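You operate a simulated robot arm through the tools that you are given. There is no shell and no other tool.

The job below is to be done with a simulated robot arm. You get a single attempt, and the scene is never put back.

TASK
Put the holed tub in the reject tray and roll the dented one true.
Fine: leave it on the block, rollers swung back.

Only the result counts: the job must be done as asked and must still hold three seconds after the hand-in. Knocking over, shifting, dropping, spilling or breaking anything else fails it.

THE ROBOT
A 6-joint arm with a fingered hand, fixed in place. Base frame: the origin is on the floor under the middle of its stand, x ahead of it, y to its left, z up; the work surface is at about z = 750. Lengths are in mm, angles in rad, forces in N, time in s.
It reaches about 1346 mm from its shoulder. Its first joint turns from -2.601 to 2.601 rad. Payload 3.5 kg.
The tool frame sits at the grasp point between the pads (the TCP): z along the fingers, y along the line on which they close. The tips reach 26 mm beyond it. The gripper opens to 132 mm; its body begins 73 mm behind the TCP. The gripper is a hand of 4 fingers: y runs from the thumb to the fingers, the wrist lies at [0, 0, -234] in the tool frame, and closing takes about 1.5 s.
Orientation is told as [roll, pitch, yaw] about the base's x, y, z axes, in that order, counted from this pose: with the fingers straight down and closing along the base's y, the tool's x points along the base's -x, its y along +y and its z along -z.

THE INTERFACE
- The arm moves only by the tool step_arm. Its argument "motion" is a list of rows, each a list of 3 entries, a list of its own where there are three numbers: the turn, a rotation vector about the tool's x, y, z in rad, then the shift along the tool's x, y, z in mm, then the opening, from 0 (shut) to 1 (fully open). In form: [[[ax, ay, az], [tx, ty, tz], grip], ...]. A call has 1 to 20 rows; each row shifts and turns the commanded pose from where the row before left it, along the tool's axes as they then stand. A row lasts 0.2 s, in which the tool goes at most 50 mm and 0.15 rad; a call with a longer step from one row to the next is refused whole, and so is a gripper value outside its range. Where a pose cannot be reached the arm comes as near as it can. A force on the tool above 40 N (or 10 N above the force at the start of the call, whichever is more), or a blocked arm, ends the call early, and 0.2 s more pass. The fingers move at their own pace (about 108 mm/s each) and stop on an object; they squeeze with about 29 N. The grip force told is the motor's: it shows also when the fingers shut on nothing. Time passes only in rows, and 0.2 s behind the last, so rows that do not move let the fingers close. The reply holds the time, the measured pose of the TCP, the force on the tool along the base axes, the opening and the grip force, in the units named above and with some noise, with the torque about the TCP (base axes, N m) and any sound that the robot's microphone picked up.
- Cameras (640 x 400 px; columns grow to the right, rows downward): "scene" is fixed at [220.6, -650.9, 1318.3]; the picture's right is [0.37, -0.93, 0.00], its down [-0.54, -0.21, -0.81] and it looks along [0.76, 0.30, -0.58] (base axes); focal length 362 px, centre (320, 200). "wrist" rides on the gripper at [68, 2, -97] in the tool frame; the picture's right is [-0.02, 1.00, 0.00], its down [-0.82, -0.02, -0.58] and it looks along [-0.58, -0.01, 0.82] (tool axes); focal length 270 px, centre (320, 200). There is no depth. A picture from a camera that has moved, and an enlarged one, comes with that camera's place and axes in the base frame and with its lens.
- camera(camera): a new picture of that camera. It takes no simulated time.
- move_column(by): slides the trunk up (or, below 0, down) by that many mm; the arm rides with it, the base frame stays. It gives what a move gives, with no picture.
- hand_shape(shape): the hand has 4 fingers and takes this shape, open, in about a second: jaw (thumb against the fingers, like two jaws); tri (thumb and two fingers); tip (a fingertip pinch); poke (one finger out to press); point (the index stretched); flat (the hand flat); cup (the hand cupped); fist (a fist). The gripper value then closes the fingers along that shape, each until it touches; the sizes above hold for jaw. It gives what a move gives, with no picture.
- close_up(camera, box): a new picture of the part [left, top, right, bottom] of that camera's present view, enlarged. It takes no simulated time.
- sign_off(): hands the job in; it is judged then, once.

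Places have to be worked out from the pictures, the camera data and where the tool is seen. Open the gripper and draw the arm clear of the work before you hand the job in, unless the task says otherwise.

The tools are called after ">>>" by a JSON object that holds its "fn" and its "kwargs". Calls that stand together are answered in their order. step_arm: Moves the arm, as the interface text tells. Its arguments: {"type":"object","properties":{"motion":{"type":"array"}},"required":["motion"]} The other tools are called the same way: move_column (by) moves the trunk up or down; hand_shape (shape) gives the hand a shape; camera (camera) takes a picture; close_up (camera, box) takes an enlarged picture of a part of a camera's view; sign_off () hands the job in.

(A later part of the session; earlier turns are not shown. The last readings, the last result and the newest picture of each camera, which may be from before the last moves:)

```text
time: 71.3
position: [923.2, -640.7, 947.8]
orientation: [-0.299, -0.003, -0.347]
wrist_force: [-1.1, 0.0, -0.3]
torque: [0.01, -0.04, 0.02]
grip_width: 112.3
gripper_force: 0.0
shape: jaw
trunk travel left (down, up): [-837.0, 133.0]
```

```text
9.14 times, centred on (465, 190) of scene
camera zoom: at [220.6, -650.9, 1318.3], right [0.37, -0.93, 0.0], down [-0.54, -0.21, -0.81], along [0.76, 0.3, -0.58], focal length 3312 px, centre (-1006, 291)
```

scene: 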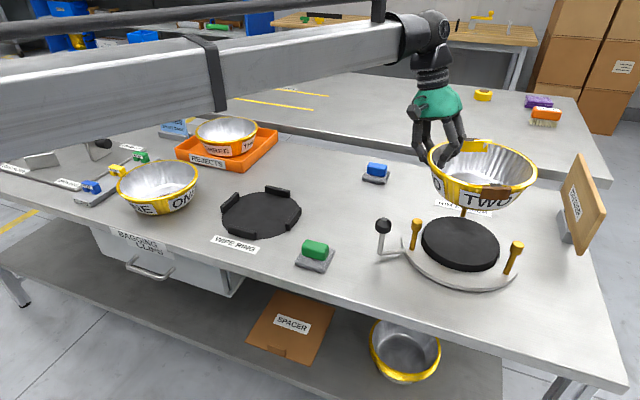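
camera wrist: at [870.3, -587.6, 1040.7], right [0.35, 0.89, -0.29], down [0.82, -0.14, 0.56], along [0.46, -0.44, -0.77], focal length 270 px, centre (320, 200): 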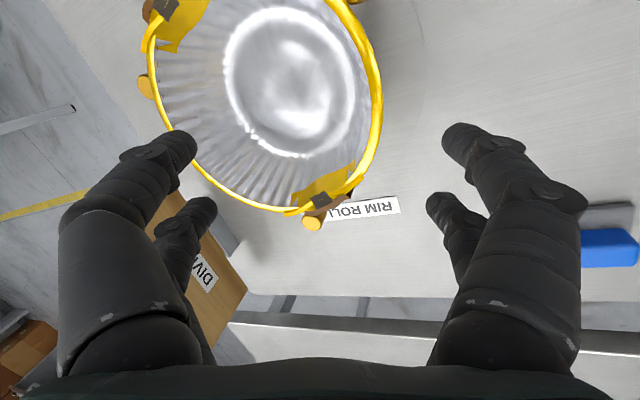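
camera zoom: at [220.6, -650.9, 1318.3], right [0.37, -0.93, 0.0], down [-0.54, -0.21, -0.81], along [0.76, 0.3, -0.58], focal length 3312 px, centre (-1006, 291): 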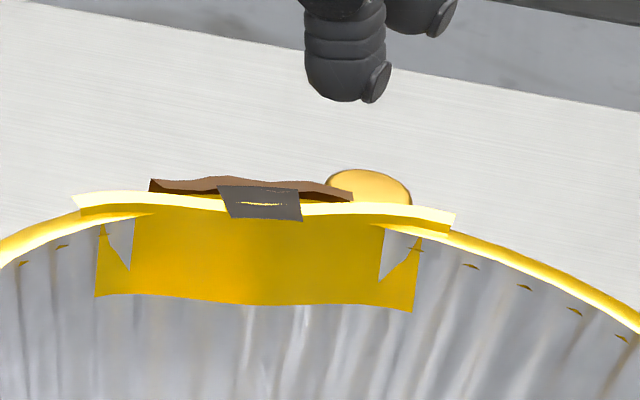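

TWO is nested centrally between the three rollers, base on the block. Next is the crank: knob at about (806, -559), top z 861, at radius 183 from the block axis. I untilt the hand, yaw it so it closes tangentially, and move over the knob.

>>> {"fn": "step_arm", "kwargs": {"motion": [[[-0.149, 0, 0], [0, 34.7, 0], 0.85], [[-0.149, 0, 0], [0, 34.7, 0], 0.85], [[0, 0, 0.138], [0, 0, 0], 0.85], [[0, 0, 0.138], [0, 0, 0], 0.85], [[0, 0, 0.138], [0, 0, 0], 0.85], [[0, 0, 0.138], [0, 0, 0], 0.85], [[0, 0, 0.138], [0, 0, 0], 0.85], [[0, 0, 0], [21.6, -28.2, 0], 0.85], [[0, 0, 0], [21.6, -28.2, 0], 0.85], [[0, 0, 0], [21.6, -28.2, 0], 0.85], [[0, 0, 0], [21.6, -28.2, 0], 0.85], [[0, 0, 0], [0, 0, 0], 0.85]]}}

>>> {"fn": "camera", "kwargs": {"camera": "wrist"}}

>>> {"fn": "camera", "kwargs": {"camera": "scene"}}

```text
time: 73.9
position: [806.0, -557.4, 937.8]
orientation: [0.0, -0.004, -1.038]
wrist_force: [-0.1, 0.3, -0.2]
torque: [0.01, -0.02, -0.03]
grip_width: 112.3
gripper_force: 0.1
shape: jaw
out of reach, approached as far as the arm can: row 2
trunk travel left (down, up): [-837.0, 133.0]
```

```text
taken
camera wrist: at [773.0, -497.8, 1035.5], right [0.87, 0.49, 0.0], down [0.4, -0.71, 0.58], along [0.28, -0.51, -0.81], focal length 270 px, centre (320, 200)
```

wrist: 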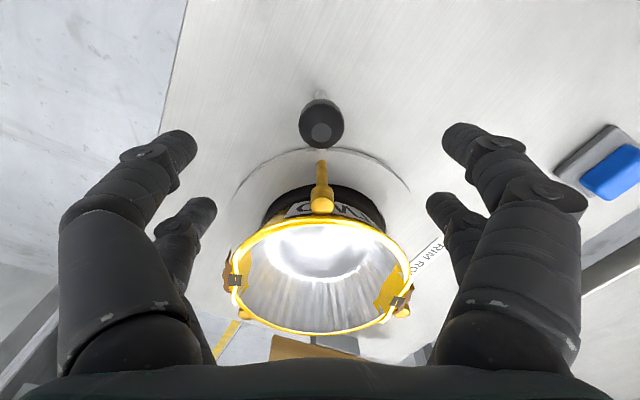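

```text
taken
```

scene: 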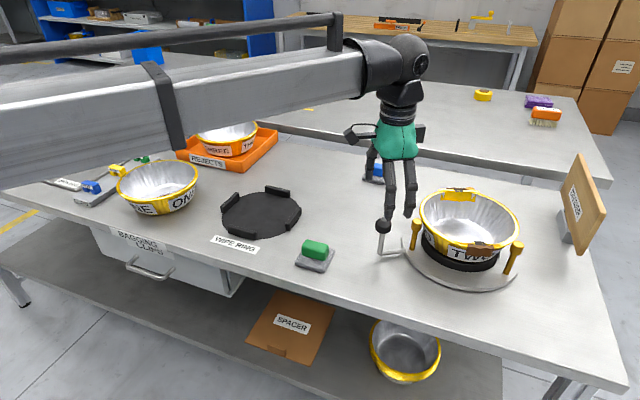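

The knob is right under the TCP, at (806, -559). I lower 95 mm so the digits surround it.

>>> {"fn": "move_column", "kwargs": {"by": -95}}

>>> {"fn": "camera", "kwargs": {"camera": "wrist"}}

>>> {"fn": "close_up", "kwargs": {"camera": "scene", "box": [340, 150, 460, 270]}}

```text
time: 75.2
position: [807.4, -558.9, 843.4]
orientation: [0.001, -0.002, -1.039]
wrist_force: [0.2, 0.4, 0.6]
torque: [-0.03, 0.01, 0.02]
grip_width: 112.2
gripper_force: 0.0
shape: jaw
trunk travel left (down, up): [-742.0, 228.0]
```

```text
taken
camera wrist: at [773.4, -497.6, 940.3], right [0.87, 0.49, 0.0], down [0.4, -0.71, 0.58], along [0.28, -0.51, -0.81], focal length 270 px, centre (320, 200)
```

wrist: 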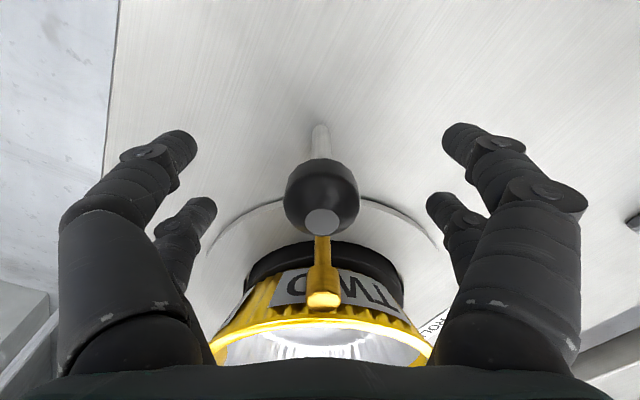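

```text
3.33 times, centred on (400, 210) of scene
camera zoom: at [220.6, -650.9, 1318.3], right [0.37, -0.93, 0.0], down [-0.54, -0.21, -0.81], along [0.76, 0.3, -0.58], focal length 1207 px, centre (53, 167)
```

zoom: 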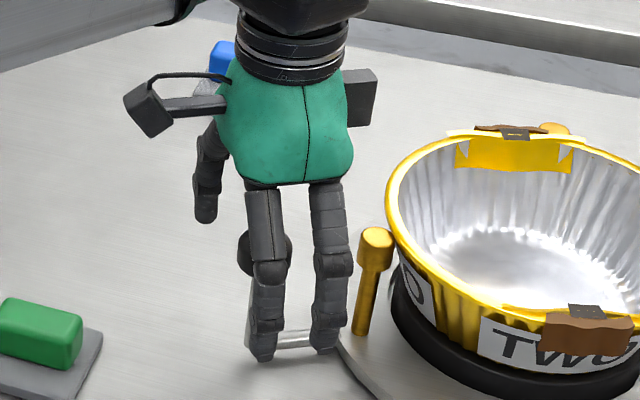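

The knob is centred between the digits. I close on it.

>>> {"fn": "step_arm", "kwargs": {"motion": [[[0, 0, 0], [0, 0, 0], 0.6], [[0, 0, 0], [0, 0, 0], 0.4], [[0, 0, 0], [0, 0, 0], 0.25], [[0, 0, 0], [0, 0, 0], 0.1], [[0, 0, 0], [0, 0, 0], 0.0], [[0, 0, 0], [0, 0, 0], 0.0]]}}

>>> {"fn": "camera", "kwargs": {"camera": "wrist"}}

```text
time: 76.5
position: [805.3, -559.5, 842.9]
orientation: [0.002, -0.002, -1.038]
wrist_force: [0.1, -2.8, -5.1]
torque: [0.03, 0.04, 0.02]
grip_width: 0.0
gripper_force: 29.0
shape: jaw
trunk travel left (down, up): [-742.0, 228.0]
```

```text
taken
camera wrist: at [773.7, -498.3, 939.6], right [0.87, 0.49, 0.0], down [0.4, -0.71, 0.58], along [0.28, -0.51, -0.82], focal length 270 px, centre (320, 200)
```

wrist: 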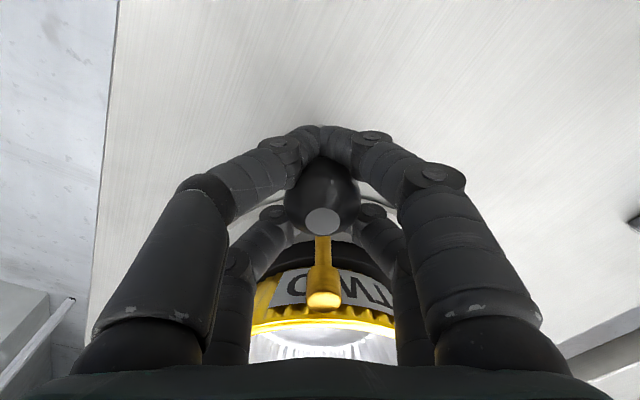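

The digit pairs closed on either side of the knob (radially), so tangential motion would only slide along it. I'll open, raise, yaw 90° so that the pairs sit ahead of and behind the knob along its arc, and lower again.

>>> {"fn": "step_arm", "kwargs": {"motion": [[[0, 0, 0], [0, 0, 0], 0.3], [[0, 0, 0], [0, 0, 0], 0.5], [[0, 0, 0], [0, 0, 0], 0.6], [[0, 0, 0], [0, 0, 0], 0.6]]}}

>>> {"fn": "move_column", "kwargs": {"by": 80}}

>>> {"fn": "step_arm", "kwargs": {"motion": [[[0, 0, -0.143], [0, 0, 0], 0.5], [[0, 0, -0.143], [0, 0, 0], 0.5], [[0, 0, -0.143], [0, 0, 0], 0.5], [[0, 0, -0.143], [0, 0, 0], 0.5], [[0, 0, -0.143], [0, 0, 0], 0.5], [[0, 0, -0.143], [0, 0, 0], 0.5], [[0, 0, -0.143], [0, 0, 0], 0.5], [[0, 0, -0.143], [0, 0, 0], 0.5], [[0, 0, -0.143], [0, 0, 0], 0.5], [[0, 0, -0.143], [0, 0, 0], 0.5], [[0, 0, -0.141], [0, 0, 0], 0.5], [[0, 0, 0], [0, 0, 0], 0.5]]}}

>>> {"fn": "camera", "kwargs": {"camera": "wrist"}}

```text
time: 77.5
position: [807.1, -557.8, 843.3]
orientation: [0.001, -0.002, -1.037]
wrist_force: [-0.3, 0.0, -0.5]
torque: [0.0, 0.02, 0.01]
grip_width: 78.3
gripper_force: 0.1
shape: jaw
trunk travel left (down, up): [-742.0, 228.0]
```

```text
time: 78.7
position: [806.5, -558.0, 923.2]
orientation: [0.0, -0.001, -1.038]
wrist_force: [-0.2, 0.2, 0.2]
torque: [0.01, -0.04, 0.03]
grip_width: 78.5
gripper_force: 0.1
shape: jaw
trunk travel left (down, up): [-822.0, 148.0]
```

```text
time: 81.3
position: [805.2, -559.2, 923.2]
orientation: [-0.002, -0.001, 0.533]
wrist_force: [1.6, -0.4, 0.9]
torque: [0.02, 0.01, -0.05]
grip_width: 66.5
gripper_force: 0.1
shape: jaw
trunk travel left (down, up): [-822.0, 148.0]
```

```text
taken
camera wrist: at [746.9, -590.2, 1020.3], right [-0.49, 0.87, 0.0], down [0.71, 0.4, 0.58], along [0.51, 0.28, -0.82], focal length 270 px, centre (320, 200)
```

wrist: 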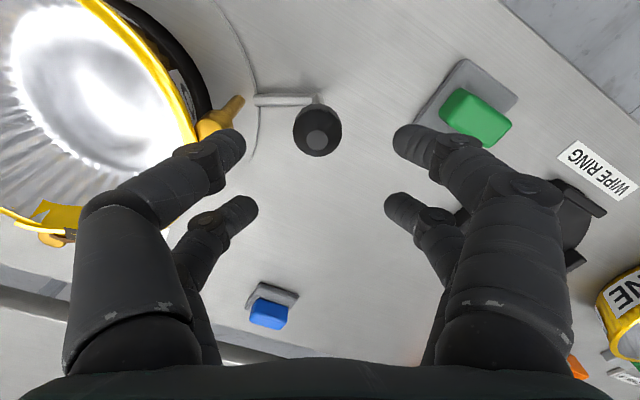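

The knob is centred; I lower 80 mm with the digits half open, then close to a snug cage of about 12 mm.

>>> {"fn": "move_column", "kwargs": {"by": -80}}

>>> {"fn": "step_arm", "kwargs": {"motion": [[[0, 0, 0], [0, 0, 0], 0.35], [[0, 0, 0], [0, 0, 0], 0.2], [[0, 0, 0], [0, 0, 0], 0.1], [[0, 0, 0], [0, 0, 0], 0.1]]}}

>>> {"fn": "camera", "kwargs": {"camera": "wrist"}}

>>> {"fn": "close_up", "kwargs": {"camera": "scene", "box": [340, 150, 460, 270]}}

```text
time: 82.5
position: [806.4, -558.4, 843.6]
orientation: [-0.002, -0.002, 0.532]
wrist_force: [1.3, -0.1, 0.5]
torque: [0.02, -0.02, -0.04]
grip_width: 66.6
gripper_force: 0.1
shape: jaw
trunk travel left (down, up): [-742.0, 228.0]
```

```text
time: 83.5
position: [807.1, -558.5, 842.8]
orientation: [-0.002, -0.002, 0.532]
wrist_force: [-0.3, -0.3, 0.3]
torque: [0.0, 0.01, -0.02]
grip_width: 13.6
gripper_force: 0.0
shape: jaw
trunk travel left (down, up): [-742.0, 228.0]
```

```text
taken
camera wrist: at [746.8, -590.1, 940.3], right [-0.49, 0.87, 0.0], down [0.71, 0.4, 0.58], along [0.51, 0.28, -0.82], focal length 270 px, centre (320, 200)
```

wrist: 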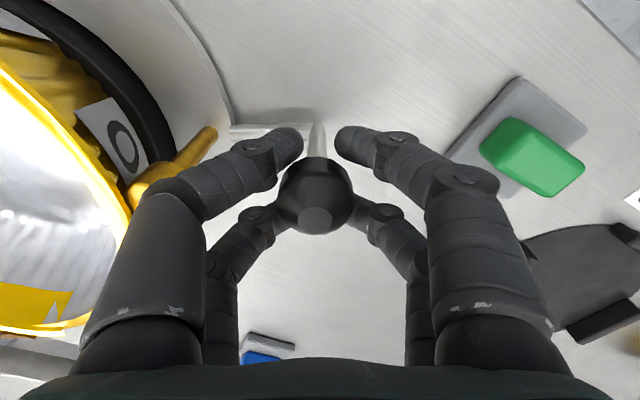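

```text
3.33 times, centred on (400, 210) of scene
camera zoom: at [220.6, -650.9, 1318.3], right [0.37, -0.93, 0.0], down [-0.54, -0.21, -0.81], along [0.76, 0.3, -0.58], focal length 1207 px, centre (53, 167)
```

zoom: 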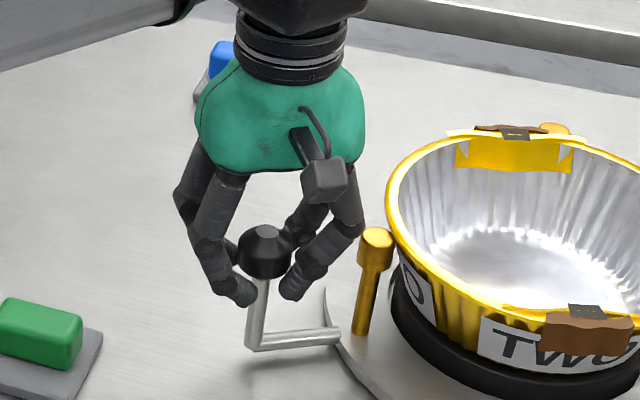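

The knob is caged with digits ahead and behind along its arc. I test the crank's free direction with a small tangential move toward +angle (toward -x).

>>> {"fn": "step_arm", "kwargs": {"motion": [[[0, 0, 0], [6, 0, 0], 0.1], [[0, 0, 0], [6, 0, 0], 0.1], [[0, 0, 0], [6, 0, 0], 0.1], [[0, 0, 0], [0, 0, 0], 0.1]]}}

>>> {"fn": "camera", "kwargs": {"camera": "wrist"}}

>>> {"fn": "close_up", "kwargs": {"camera": "scene", "box": [340, 150, 540, 290]}}

```text
time: 84.5
position: [790.6, -565.9, 844.2]
orientation: [-0.002, -0.001, 0.532]
wrist_force: [0.8, 0.0, 0.0]
torque: [-0.06, -0.03, 0.01]
grip_width: 13.6
gripper_force: 0.0
shape: jaw
trunk travel left (down, up): [-742.0, 228.0]
```

```text
taken
camera wrist: at [731.4, -598.9, 940.3], right [-0.49, 0.87, 0.0], down [0.71, 0.4, 0.58], along [0.51, 0.28, -0.82], focal length 270 px, centre (320, 200)
```

wrist: 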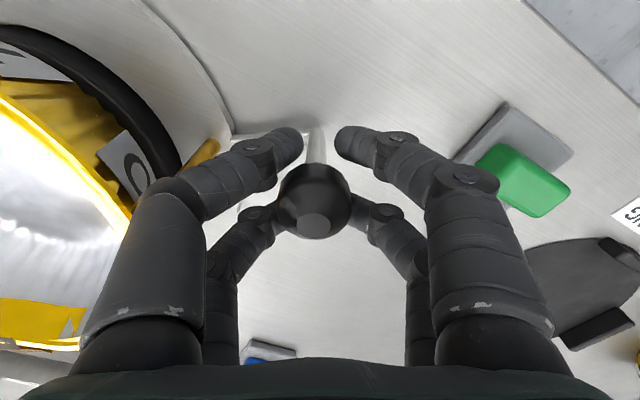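

```text
2.86 times, centred on (440, 220) of scene
camera zoom: at [220.6, -650.9, 1318.3], right [0.37, -0.93, 0.0], down [-0.54, -0.21, -0.81], along [0.76, 0.3, -0.58], focal length 1035 px, centre (-23, 143)
```

zoom: 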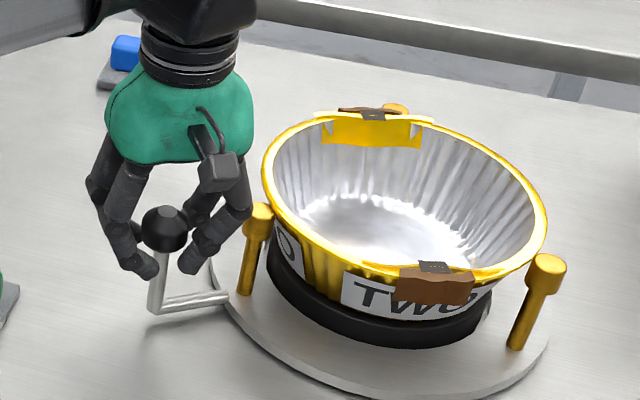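

The knob followed the hand freely in this direction. I zoom to see whether the rollers moved with it.

>>> {"fn": "close_up", "kwargs": {"camera": "scene", "box": [395, 180, 535, 295]}}

>>> {"fn": "close_up", "kwargs": {"camera": "scene", "box": [370, 205, 430, 265]}}

```text
3.48 times, centred on (465, 238) of scene
camera zoom: at [220.6, -650.9, 1318.3], right [0.37, -0.93, 0.0], down [-0.54, -0.21, -0.81], along [0.76, 0.3, -0.58], focal length 1260 px, centre (-184, 70)
```

zoom: 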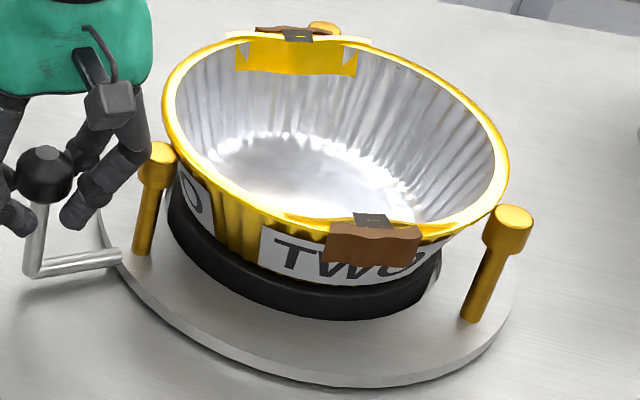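

```text
6.67 times, centred on (400, 235) of scene
camera zoom: at [220.6, -650.9, 1318.3], right [0.37, -0.93, 0.0], down [-0.54, -0.21, -0.81], along [0.76, 0.3, -0.58], focal length 2415 px, centre (-213, -33)
```

zoom: 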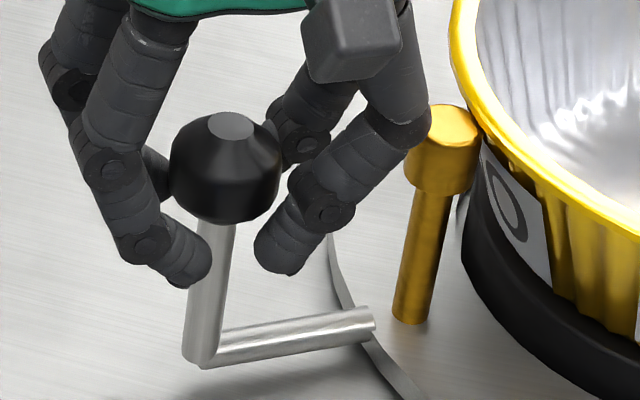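

The roller ring turns together with the crank (posts moved about 5°). I continue along the arc in the same direction with the yaw co-rotating.

>>> {"fn": "step_arm", "kwargs": {"motion": [[[0, 0, -0.12], [12, -0.5, 0], 0.1], [[0, 0, -0.08], [14.6, 0, 0], 0.1], [[0, 0, -0.08], [14.6, 0, 0], 0.1], [[0, 0, -0.08], [14.6, 0, 0], 0.1], [[0, 0, 0], [0, 0, 0], 0.1]]}}

>>> {"fn": "camera", "kwargs": {"camera": "wrist"}}

>>> {"fn": "close_up", "kwargs": {"camera": "scene", "box": [370, 160, 540, 295]}}

```text
time: 85.7
position: [769.5, -582.3, 842.2]
orientation: [-0.003, 0.003, 0.76]
wrist_force: [0.6, -0.8, -0.4]
torque: [0.0, 0.01, 0.01]
grip_width: 13.9
gripper_force: 0.0
shape: jaw
out of reach, approached as far as the arm can: row 3, 4
trunk travel left (down, up): [-742.0, 228.0]
```

```text
taken
camera wrist: at [718.5, -626.3, 940.5], right [-0.67, 0.74, 0.0], down [0.61, 0.55, 0.58], along [0.43, 0.38, -0.82], focal length 270 px, centre (320, 200)
```

wrist: 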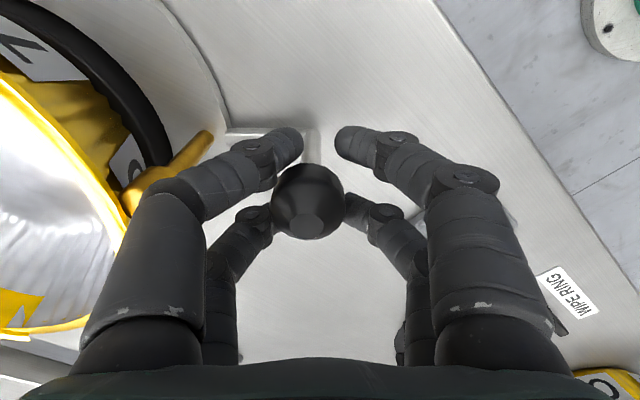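

```text
2.96 times, centred on (455, 228) of scene
camera zoom: at [220.6, -650.9, 1318.3], right [0.37, -0.93, 0.0], down [-0.54, -0.21, -0.81], along [0.76, 0.3, -0.58], focal length 1073 px, centre (-80, 118)
```

zoom: 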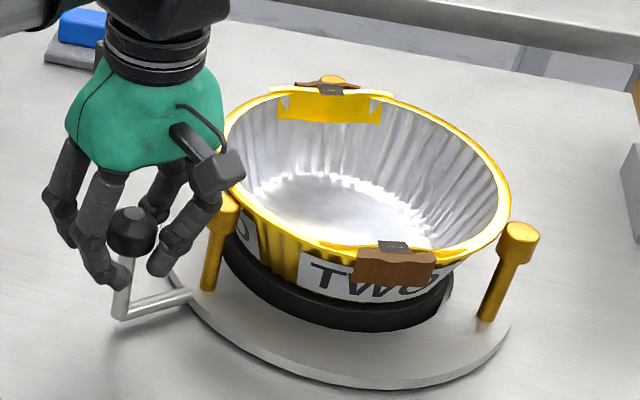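

The yaw joint hit its limit at about 0.76, and the crank is at about 134°, turning freely. I'll re-grip with the hand turned by 180° so there is yaw room to follow the arc: open, raise, rotate.

>>> {"fn": "step_arm", "kwargs": {"motion": [[[0, 0, 0], [0, 0, 0], 0.25], [[0, 0, 0], [0, 0, 0], 0.4], [[0, 0, 0], [0, 0, 0], 0.5], [[0, 0, 0], [0, 0, 0], 0.5]]}}

>>> {"fn": "move_column", "kwargs": {"by": 80}}

>>> {"fn": "step_arm", "kwargs": {"motion": [[[0, 0, 0.149], [0, 0, 0], 0.5], [[0, 0, 0.149], [0, 0, 0], 0.5], [[0, 0, 0.149], [0, 0, 0], 0.5], [[0, 0, 0.149], [0, 0, 0], 0.5], [[0, 0, 0.149], [0, 0, 0], 0.5], [[0, 0, 0.149], [0, 0, 0], 0.5], [[0, 0, 0.149], [0, 0, 0], 0.5], [[0, 0, 0.149], [0, 0, 0], 0.5], [[0, 0, 0.149], [0, 0, 0], 0.5], [[0, 0, 0.149], [0, 0, 0], 0.5], [[0, 0, 0.149], [0, 0, 0], 0.5], [[0, 0, 0.149], [0, 0, 0], 0.5], [[0, 0, 0.149], [0, 0, 0], 0.5], [[0, 0, 0.149], [0, 0, 0], 0.5], [[0, 0, 0.149], [0, 0, 0], 0.5], [[0, 0, 0.149], [0, 0, 0], 0.5], [[0, 0, 0.149], [0, 0, 0], 0.5], [[0, 0, 0.149], [0, 0, 0], 0.5], [[0, 0, 0.149], [0, 0, 0], 0.5], [[0, 0, 0], [0, 0, 0], 0.5]]}}

>>> {"fn": "camera", "kwargs": {"camera": "wrist"}}

>>> {"fn": "camera", "kwargs": {"camera": "scene"}}

```text
time: 86.7
position: [769.3, -580.9, 843.4]
orientation: [-0.003, 0.003, 0.759]
wrist_force: [-0.1, -0.9, 0.5]
torque: [-0.01, -0.01, -0.04]
grip_width: 65.5
gripper_force: 0.1
shape: jaw
trunk travel left (down, up): [-742.0, 228.0]
```

```text
time: 87.9
position: [768.7, -581.7, 924.4]
orientation: [-0.003, 0.001, 0.759]
wrist_force: [-0.4, 0.4, 1.5]
torque: [0.0, -0.02, 0.01]
grip_width: 65.1
gripper_force: 0.1
shape: jaw
trunk travel left (down, up): [-822.0, 148.0]
```

```text
time: 92.1
position: [769.7, -581.0, 924.5]
orientation: [0.001, -0.003, -2.075]
wrist_force: [0.0, 0.1, 0.7]
torque: [-0.05, -0.03, 0.03]
grip_width: 65.3
gripper_force: 0.0
shape: jaw
trunk travel left (down, up): [-822.0, 148.0]
```

```text
taken
camera wrist: at [803.7, -520.7, 1020.2], right [0.86, -0.5, 0.0], down [-0.41, -0.7, 0.58], along [-0.29, -0.5, -0.81], focal length 270 px, centre (320, 200)
```

wrist: 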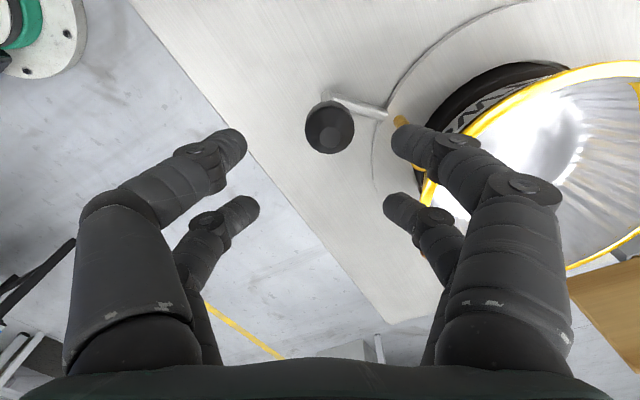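

```text
taken
```

scene: 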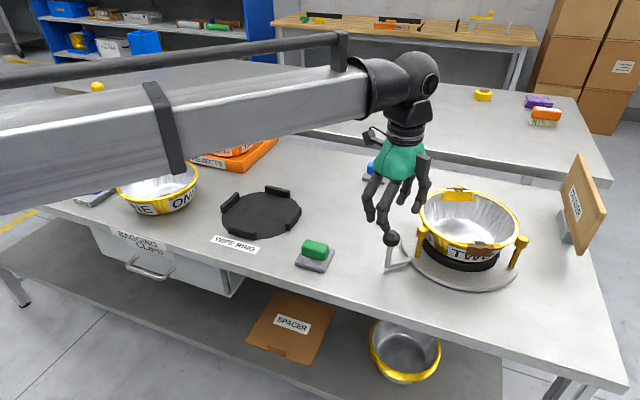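

The crank stayed put (at about 131°, knob near (779, -578)). I shift onto it and lower.

>>> {"fn": "step_arm", "kwargs": {"motion": [[[0, 0, 0], [6.9, 6.2, 0], 0.5], [[0, 0, 0], [0, 0, 0], 0.5]]}}

>>> {"fn": "close_up", "kwargs": {"camera": "wrist", "box": [220, 60, 440, 240]}}

>>> {"fn": "move_column", "kwargs": {"by": -80}}

>>> {"fn": "camera", "kwargs": {"camera": "wrist"}}

```text
time: 92.7
position: [777.2, -578.8, 923.5]
orientation: [0.001, -0.004, -2.073]
wrist_force: [0.1, 0.2, -0.9]
torque: [0.0, 0.0, 0.0]
grip_width: 65.3
gripper_force: 0.2
shape: jaw
trunk travel left (down, up): [-822.0, 148.0]
```

```text
2.22 times, centred on (330, 150) of wrist
camera zoom: at [813.1, -517.9, 1020.2], right [0.86, -0.5, 0.0], down [-0.41, -0.7, 0.58], along [-0.29, -0.5, -0.81], focal length 601 px, centre (298, 311)
```

zoom: 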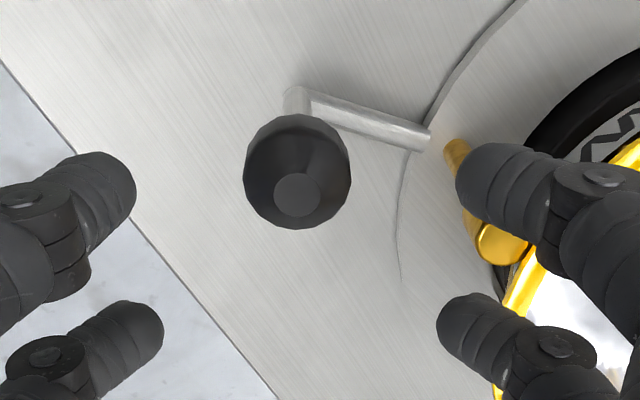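

```text
time: 93.8
position: [778.5, -578.5, 843.6]
orientation: [0.002, -0.004, -2.074]
wrist_force: [1.0, 0.7, -0.5]
torque: [0.03, 0.04, -0.05]
grip_width: 65.5
gripper_force: 0.0
shape: jaw
trunk travel left (down, up): [-742.0, 228.0]
```

```text
taken
camera wrist: at [812.9, -517.8, 940.3], right [0.86, -0.5, 0.0], down [-0.41, -0.7, 0.58], along [-0.29, -0.5, -0.81], focal length 270 px, centre (320, 200)
```

wrist: 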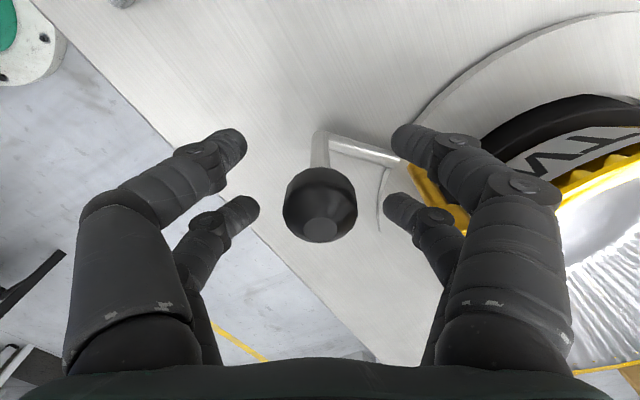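

The knob is centred in the open hand. I close to the cage and move along the arc from 131° to 151°.

>>> {"fn": "step_arm", "kwargs": {"motion": [[[0, 0, 0], [0, 0, 0], 0.3], [[0, 0, 0], [0, 0, 0], 0.15], [[0, 0, 0], [0, 0, 0], 0.08], [[0, 0, 0], [0, 0, 0], 0.08], [[0, 0, 0], [-15.4, -4.9, 0], 0.08], [[0, 0, 0], [-15.6, -3.5, 0], 0.08], [[0, 0, 0], [-15.9, -2.1, 0], 0.08], [[0, 0, 0], [-16.0, -0.8, 0], 0.08], [[0, 0, 0], [0, 0, 0], 0.08]]}}

>>> {"fn": "camera", "kwargs": {"camera": "wrist"}}

>>> {"fn": "close_up", "kwargs": {"camera": "scene", "box": [370, 160, 540, 295]}}

```text
time: 95.8
position: [738.4, -629.3, 842.9]
orientation: [0.001, -0.004, -2.073]
wrist_force: [-0.6, 0.2, -1.2]
torque: [0.0, -0.03, -0.02]
grip_width: 10.4
gripper_force: 0.0
shape: jaw
trunk travel left (down, up): [-742.0, 228.0]
```

```text
taken
camera wrist: at [773.0, -567.4, 940.2], right [0.86, -0.5, 0.0], down [-0.41, -0.7, 0.58], along [-0.29, -0.5, -0.81], focal length 270 px, centre (320, 200)
```

wrist: 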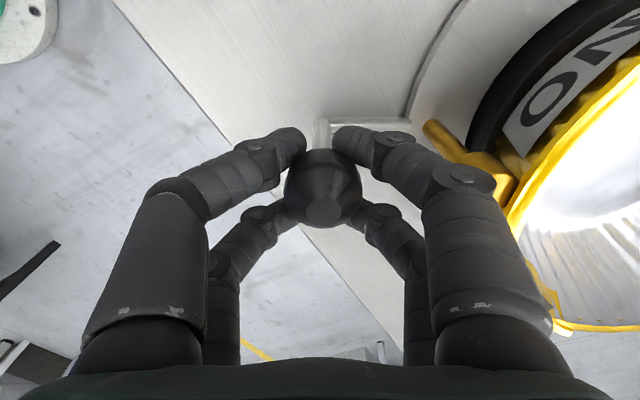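

```text
2.96 times, centred on (455, 228) of scene
camera zoom: at [220.6, -650.9, 1318.3], right [0.37, -0.93, 0.0], down [-0.54, -0.21, -0.81], along [0.76, 0.3, -0.58], focal length 1073 px, centre (-80, 118)
```

zoom: 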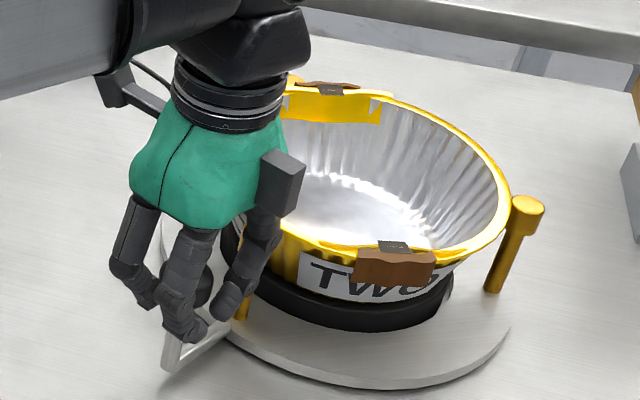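

The crank follows smoothly (now about 150°) and the tub stays still. I keep going with the yaw co-rotating.

>>> {"fn": "step_arm", "kwargs": {"motion": [[[0, 0, -0.09], [-16.5, 0, 0], 0.08], [[0, 0, -0.09], [-16.5, 0, 0], 0.08], [[0, 0, -0.09], [-16.5, 0, 0], 0.08], [[0, 0, -0.09], [-16.5, 0, 0], 0.08], [[0, 0, -0.09], [-16.5, 0, 0], 0.08], [[0, 0, 0], [0, 0, 0], 0.08]]}}

>>> {"fn": "camera", "kwargs": {"camera": "wrist"}}

>>> {"fn": "close_up", "kwargs": {"camera": "scene", "box": [370, 160, 540, 295]}}

```text
time: 97.2
position: [714.2, -706.8, 842.7]
orientation: [0.001, -0.003, -1.621]
wrist_force: [1.1, -0.7, -0.5]
torque: [-0.04, 0.01, -0.01]
grip_width: 10.7
gripper_force: 0.1
shape: jaw
trunk travel left (down, up): [-742.0, 228.0]
```

```text
taken
camera wrist: at [719.1, -637.5, 940.1], right [1.0, -0.08, 0.0], down [-0.06, -0.81, 0.58], along [-0.04, -0.58, -0.81], focal length 270 px, centre (320, 200)
```

wrist: 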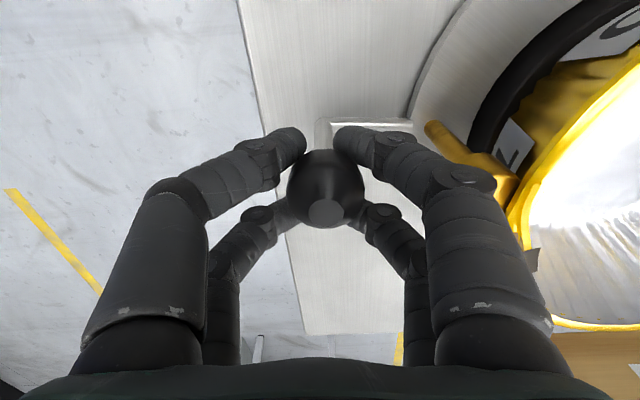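

```text
2.96 times, centred on (455, 228) of scene
camera zoom: at [220.6, -650.9, 1318.3], right [0.37, -0.93, 0.0], down [-0.54, -0.21, -0.81], along [0.76, 0.3, -0.58], focal length 1073 px, centre (-80, 118)
```

zoom: 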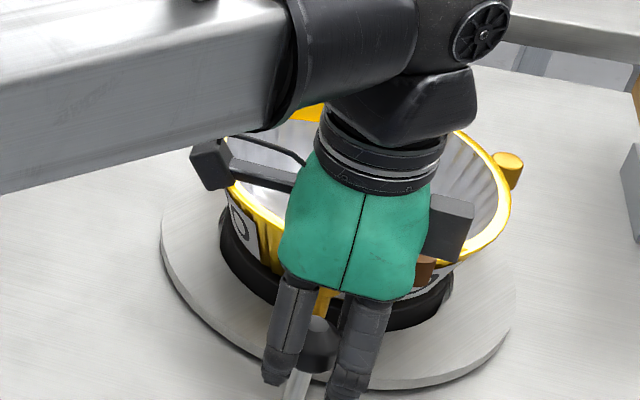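

Crank at about 177°, still free. I continue to about 208°, watching for a stop.

>>> {"fn": "step_arm", "kwargs": {"motion": [[[0, 0, -0.09], [-16.5, 0, 0], 0.08], [[0, 0, -0.09], [-16.5, 0, 0], 0.08], [[0, 0, -0.09], [-16.5, 0, 0], 0.08], [[0, 0, -0.09], [-16.5, 0, 0], 0.08], [[0, 0, -0.09], [-16.5, 0, 0], 0.08], [[0, 0, -0.09], [-16.5, 0, 0], 0.08], [[0, 0, 0], [0, 0, 0], 0.08]]}}

>>> {"fn": "camera", "kwargs": {"camera": "wrist"}}

>>> {"fn": "close_up", "kwargs": {"camera": "scene", "box": [370, 160, 540, 295]}}

```text
time: 98.8
position: [728.5, -802.9, 843.8]
orientation: [-0.002, -0.004, -1.08]
wrist_force: [0.2, 2.0, 0.0]
torque: [-0.02, -0.03, -0.04]
grip_width: 10.9
gripper_force: 0.0
shape: jaw
trunk travel left (down, up): [-742.0, 228.0]
```

```text
taken
camera wrist: at [698.6, -740.2, 940.1], right [0.89, 0.45, 0.0], down [0.37, -0.73, 0.58], along [0.26, -0.52, -0.81], focal length 270 px, centre (320, 200)
```

wrist: 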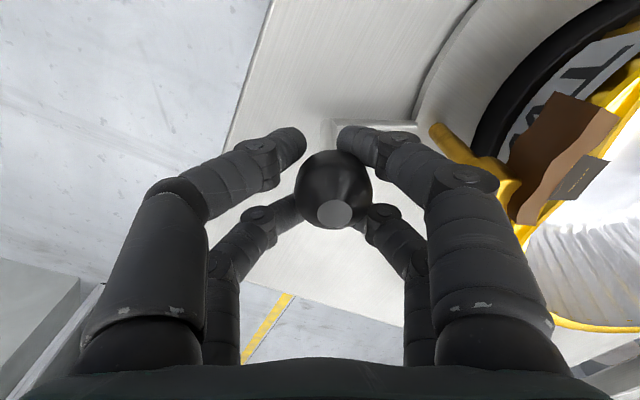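

```text
2.96 times, centred on (455, 228) of scene
camera zoom: at [220.6, -650.9, 1318.3], right [0.37, -0.93, 0.0], down [-0.54, -0.21, -0.81], along [0.76, 0.3, -0.58], focal length 1073 px, centre (-80, 118)
```

zoom: 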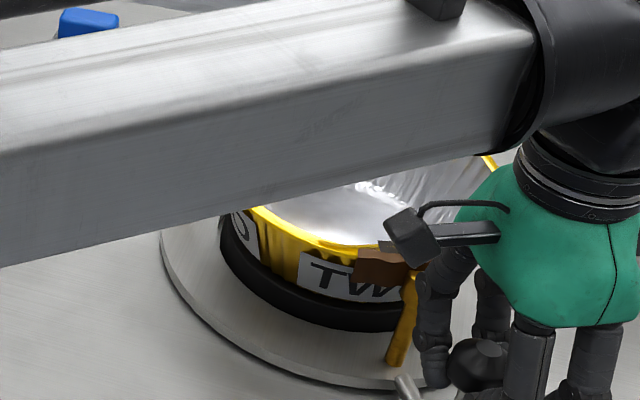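

Crank at about 207°, no stop yet; the dent still shows. The TCP has drifted about 6 mm outward, so I correct inward while going on to about 222°.

>>> {"fn": "step_arm", "kwargs": {"motion": [[[0, 0, -0.09], [-16, 2.5, 0], 0.08], [[0, 0, -0.09], [-16, 2.5, 0], 0.08], [[0, 0, -0.09], [-16, 2.5, 0], 0.08], [[0, 0, 0], [0, 0, 0], 0.08]]}}

>>> {"fn": "camera", "kwargs": {"camera": "wrist"}}

>>> {"fn": "camera", "kwargs": {"camera": "scene"}}

```text
time: 99.8
position: [760.7, -838.6, 843.9]
orientation: [-0.002, -0.002, -0.811]
wrist_force: [-0.6, -1.0, -0.2]
torque: [-0.03, 0.0, -0.01]
grip_width: 10.9
gripper_force: 0.1
shape: jaw
trunk travel left (down, up): [-742.0, 228.0]
```

```text
taken
camera wrist: at [715.2, -786.5, 940.2], right [0.74, 0.67, 0.0], down [0.55, -0.6, 0.58], along [0.39, -0.43, -0.81], focal length 270 px, centre (320, 200)
```

wrist: 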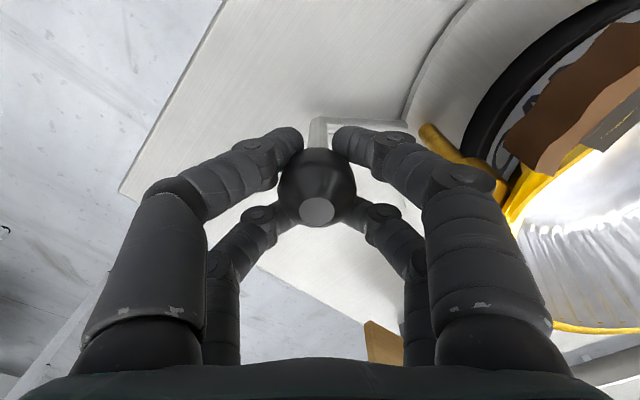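

```text
taken
```

scene: 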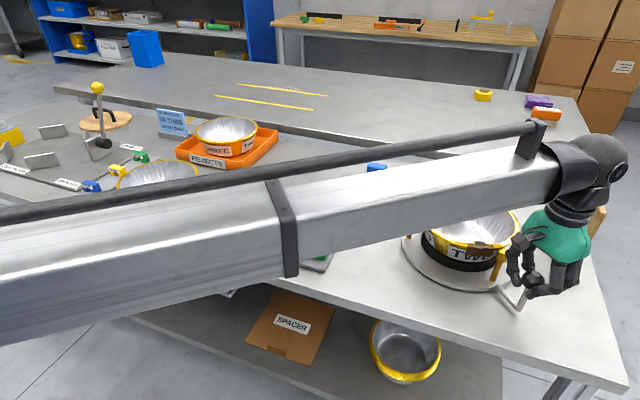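

>>> {"fn": "close_up", "kwargs": {"camera": "wrist", "box": [400, 0, 640, 340]}}

>>> {"fn": "close_up", "kwargs": {"camera": "scene", "box": [390, 200, 540, 300]}}

```text
1.18 times, centred on (520, 170) of wrist
camera zoom: at [715.2, -786.5, 940.2], right [0.74, 0.67, 0.0], down [0.55, -0.6, 0.58], along [0.39, -0.43, -0.81], focal length 318 px, centre (85, 235)
```

zoom: 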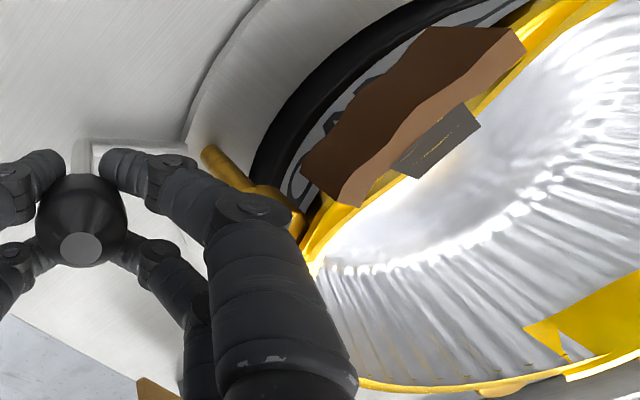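

```text
4.00 times, centred on (465, 250) of scene
camera zoom: at [220.6, -650.9, 1318.3], right [0.37, -0.93, 0.0], down [-0.54, -0.21, -0.81], along [0.76, 0.3, -0.58], focal length 1449 px, centre (-260, 0)
```

zoom: 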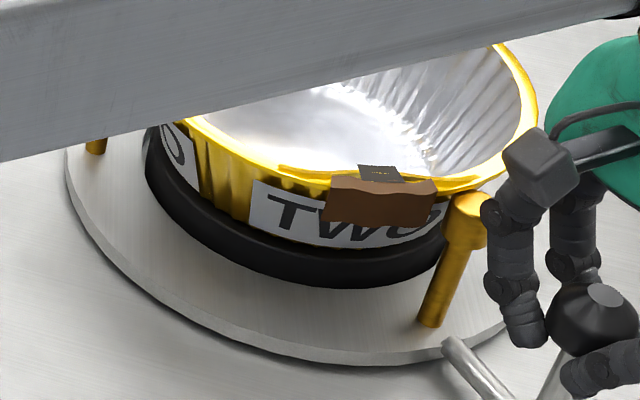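

After 100° of turn (crank at 221°) there is no stop and the dents remain; with three rollers 120° apart I expect about 120° is needed for full coverage. The arm is nearly straight, so I tilt the hand about 0.25 rad away from the robot to gain reach.

>>> {"fn": "step_arm", "kwargs": {"motion": [[[0, -0.083, 0], [0, 0, -0.8], 0.1], [[0, -0.083, 0], [0, 0, -2.4], 0.1], [[0, -0.084, 0], [0, 0, -4.1], 0.1], [[0, 0, 0], [0, 0, 0], 0.1]]}}

>>> {"fn": "camera", "kwargs": {"camera": "wrist"}}

```text
time: 100.8
position: [760.1, -837.9, 851.0]
orientation: [-0.002, -0.255, -0.813]
wrist_force: [-1.8, -0.7, -2.5]
torque: [-0.01, 0.01, 0.02]
grip_width: 13.3
gripper_force: 0.0
shape: jaw
trunk travel left (down, up): [-742.0, 228.0]
```

```text
taken
camera wrist: at [700.5, -769.5, 927.4], right [0.74, 0.67, 0.0], down [0.43, -0.48, 0.76], along [0.51, -0.57, -0.64], focal length 270 px, centre (320, 200)
```

wrist: 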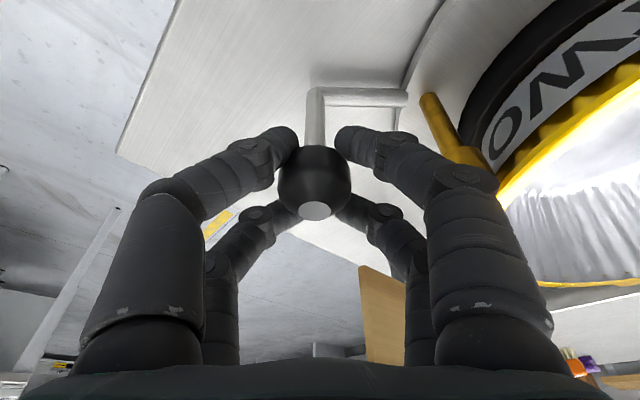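

The brown/dented patch is no longer visible in this view. I zoom to check whether the rim has become true.

>>> {"fn": "close_up", "kwargs": {"camera": "wrist", "box": [400, 0, 640, 320]}}

>>> {"fn": "close_up", "kwargs": {"camera": "scene", "box": [390, 200, 540, 300]}}

>>> {"fn": "camera", "kwargs": {"camera": "scene"}}

```text
1.25 times, centred on (520, 160) of wrist
camera zoom: at [700.5, -769.5, 927.4], right [0.74, 0.67, 0.0], down [0.43, -0.48, 0.76], along [0.51, -0.57, -0.64], focal length 338 px, centre (70, 250)
```

zoom: 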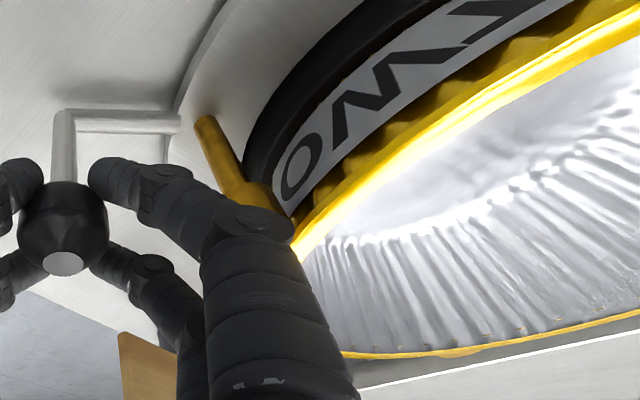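

```text
4.00 times, centred on (465, 250) of scene
camera zoom: at [220.6, -650.9, 1318.3], right [0.37, -0.93, 0.0], down [-0.54, -0.21, -0.81], along [0.76, 0.3, -0.58], focal length 1449 px, centre (-260, 0)
```

zoom: 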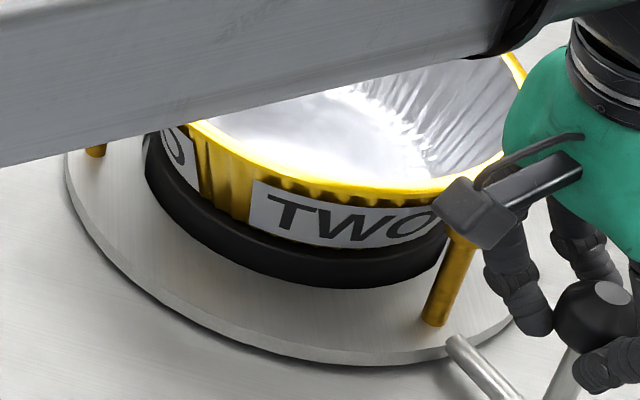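

```text
taken
```

scene: 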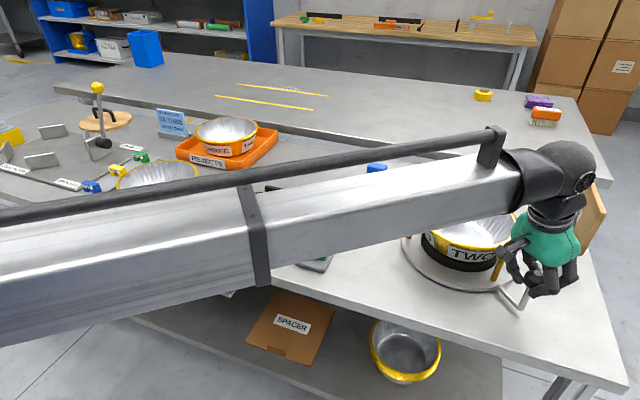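

The rim is now smooth and round: both dents are gone. I untilt the hand and start swinging the crank back along the arc.

>>> {"fn": "step_arm", "kwargs": {"motion": [[[0, 0.084, 0], [0, 0, 4.1], 0.1], [[0, 0.083, 0], [0, 0, 2.4], 0.1], [[0, 0.083, 0], [0, 0, 0.8], 0.1], [[0, 0, 0], [0, 0, 0], 0.08], [[0, 0, 0.09], [16.5, 0.8, 0], 0.08], [[0, 0, 0.09], [16.5, 0.8, 0], 0.08], [[0, 0, 0.09], [16.5, 0.8, 0], 0.08], [[0, 0, 0.09], [16.5, 0.8, 0], 0.08], [[0, 0, 0.09], [16.5, 0.8, 0], 0.08], [[0, 0, 0], [0, 0, 0], 0.08]]}}

>>> {"fn": "camera", "kwargs": {"camera": "wrist"}}

```text
time: 103.0
position: [720.1, -766.7, 842.9]
orientation: [0.0, -0.004, -1.262]
wrist_force: [0.7, 0.0, -0.1]
torque: [0.01, -0.01, -0.01]
grip_width: 10.7
gripper_force: 0.1
shape: jaw
trunk travel left (down, up): [-742.0, 228.0]
```

```text
taken
camera wrist: at [701.4, -700.0, 940.2], right [0.96, 0.28, 0.0], down [0.23, -0.78, 0.58], along [0.16, -0.56, -0.81], focal length 270 px, centre (320, 200)
```

wrist: 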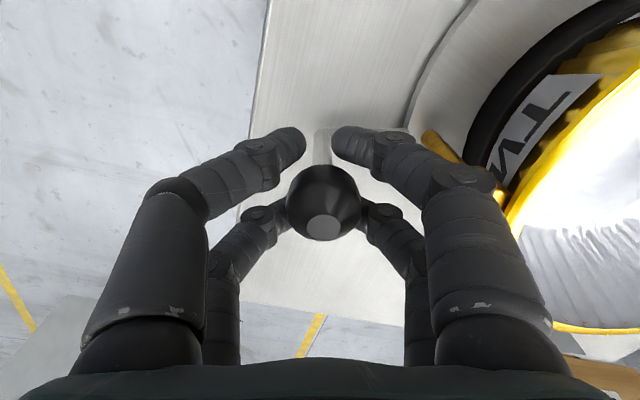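

The crank follows back (now about 195°). I continue the return to about 149°.

>>> {"fn": "step_arm", "kwargs": {"motion": [[[0, 0, 0.09], [16.5, 0.9, 0], 0.08], [[0, 0, 0.09], [16.5, 0.9, 0], 0.08], [[0, 0, 0.09], [16.5, 0.9, 0], 0.08], [[0, 0, 0.09], [16.5, 0.9, 0], 0.08], [[0, 0, 0.09], [16.5, 0.9, 0], 0.08], [[0, 0, 0.09], [16.5, 0.9, 0], 0.08], [[0, 0, 0.09], [16.5, 0.9, 0], 0.08], [[0, 0, 0.09], [16.5, 0.9, 0], 0.08], [[0, 0, 0.09], [16.5, 0.9, 0], 0.08], [[0, 0, 0], [0, 0, 0], 0.08]]}}

>>> {"fn": "camera", "kwargs": {"camera": "wrist"}}

>>> {"fn": "close_up", "kwargs": {"camera": "scene", "box": [370, 160, 540, 295]}}

```text
time: 105.2
position: [735.8, -625.4, 843.4]
orientation: [0.003, -0.003, -2.072]
wrist_force: [1.1, -0.8, -0.8]
torque: [-0.01, -0.05, 0.03]
grip_width: 11.1
gripper_force: 0.0
shape: jaw
trunk travel left (down, up): [-742.0, 228.0]
```

```text
taken
camera wrist: at [770.8, -564.3, 940.1], right [0.86, -0.5, 0.0], down [-0.41, -0.7, 0.58], along [-0.29, -0.5, -0.81], focal length 270 px, centre (320, 200)
```

wrist: 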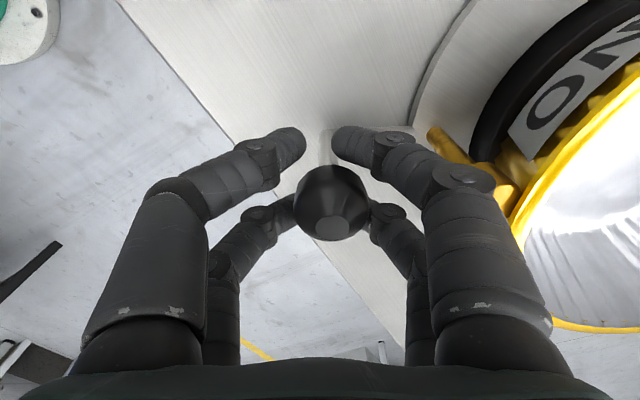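

```text
2.96 times, centred on (455, 228) of scene
camera zoom: at [220.6, -650.9, 1318.3], right [0.37, -0.93, 0.0], down [-0.54, -0.21, -0.81], along [0.76, 0.3, -0.58], focal length 1073 px, centre (-80, 118)
```

zoom: 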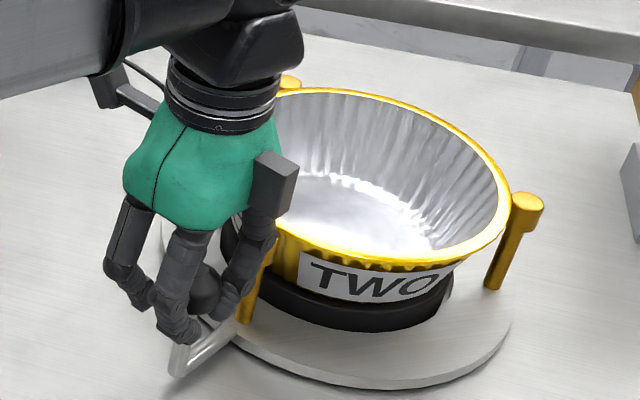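

The rim is clean all round, and the crank is at about 151°. I bring it back to about 126° with fixed yaw.

>>> {"fn": "step_arm", "kwargs": {"motion": [[[0, 0, 0], [15.05, 4.0, 0], 0.08], [[0, 0, 0], [15.9, 2.1, 0], 0.08], [[0, 0, 0], [15.6, 3.5, 0], 0.08], [[0, 0, 0], [15.4, 4.9, 0], 0.08], [[0, 0, 0], [14.8, 6.2, 0], 0.08], [[0, 0, 0], [0, 0, 0], 0.08]]}}

>>> {"fn": "camera", "kwargs": {"camera": "wrist"}}

>>> {"fn": "close_up", "kwargs": {"camera": "scene", "box": [370, 160, 540, 295]}}

```text
time: 106.6
position: [791.7, -566.8, 843.0]
orientation: [0.002, -0.002, -2.072]
wrist_force: [-0.4, 0.1, -0.5]
torque: [0.02, 0.0, -0.02]
grip_width: 10.6
gripper_force: 0.0
shape: jaw
trunk travel left (down, up): [-742.0, 228.0]
```

```text
taken
camera wrist: at [825.8, -506.0, 940.2], right [0.86, -0.5, 0.0], down [-0.41, -0.7, 0.58], along [-0.29, -0.5, -0.81], focal length 270 px, centre (320, 200)
```

wrist: 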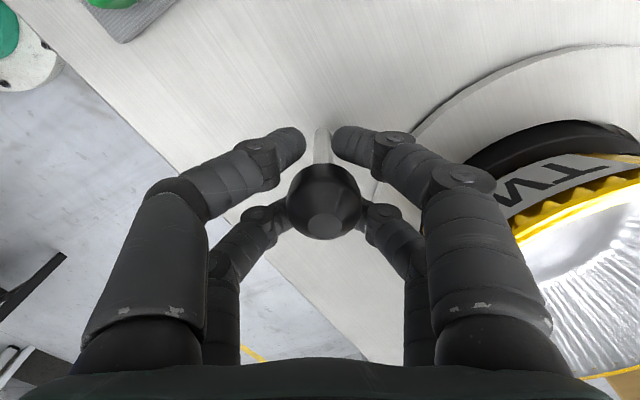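

```text
2.96 times, centred on (455, 228) of scene
camera zoom: at [220.6, -650.9, 1318.3], right [0.37, -0.93, 0.0], down [-0.54, -0.21, -0.81], along [0.76, 0.3, -0.58], focal length 1073 px, centre (-80, 118)
```

zoom: 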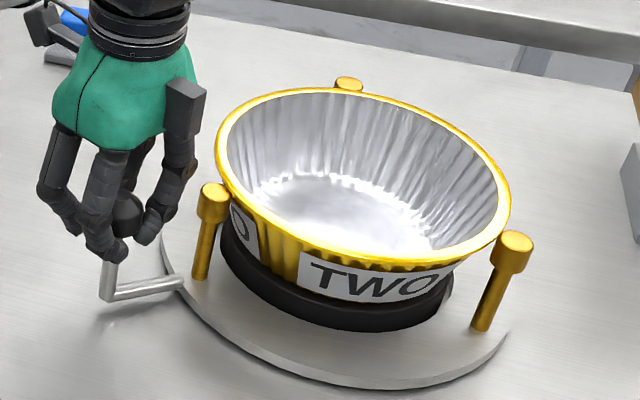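

Crank at about 126°. I move the last 5° and nudge slightly further to feel for the home stop.

>>> {"fn": "step_arm", "kwargs": {"motion": [[[0, 0, 0], [7.7, 4.5, 0], 0.08], [[0, 0, 0], [7.7, 4.5, 0], 0.08], [[0, 0, 0], [0, 0, 0], 0.08]]}}

>>> {"fn": "close_up", "kwargs": {"camera": "scene", "box": [370, 205, 430, 265]}}

>>> {"fn": "camera", "kwargs": {"camera": "wrist"}}

```text
time: 107.4
position: [807.7, -558.0, 843.3]
orientation: [0.003, -0.004, -2.074]
wrist_force: [0.0, -0.1, 0.1]
torque: [0.03, 0.0, -0.03]
grip_width: 10.9
gripper_force: 0.1
shape: jaw
trunk travel left (down, up): [-742.0, 228.0]
```

```text
6.67 times, centred on (400, 235) of scene
camera zoom: at [220.6, -650.9, 1318.3], right [0.37, -0.93, 0.0], down [-0.54, -0.21, -0.81], along [0.76, 0.3, -0.58], focal length 2415 px, centre (-213, -33)
```

zoom: 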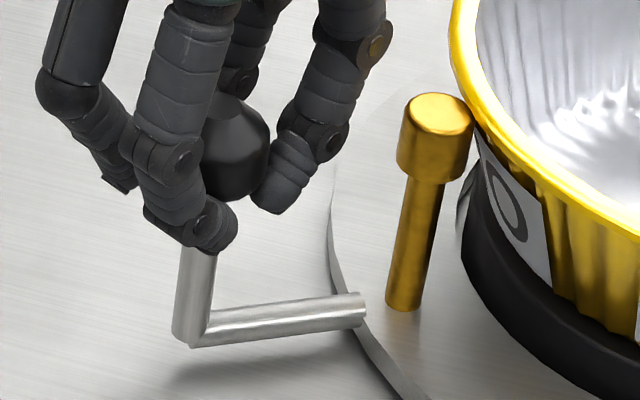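

```text
taken
camera wrist: at [841.8, -497.4, 940.2], right [0.86, -0.5, 0.0], down [-0.41, -0.7, 0.58], along [-0.29, -0.5, -0.81], focal length 270 px, centre (320, 200)
```

wrist: 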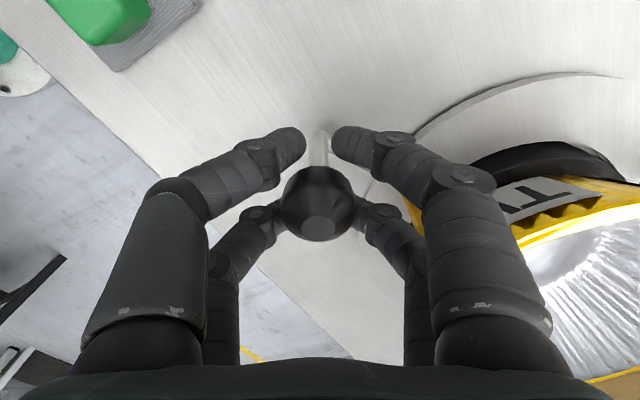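

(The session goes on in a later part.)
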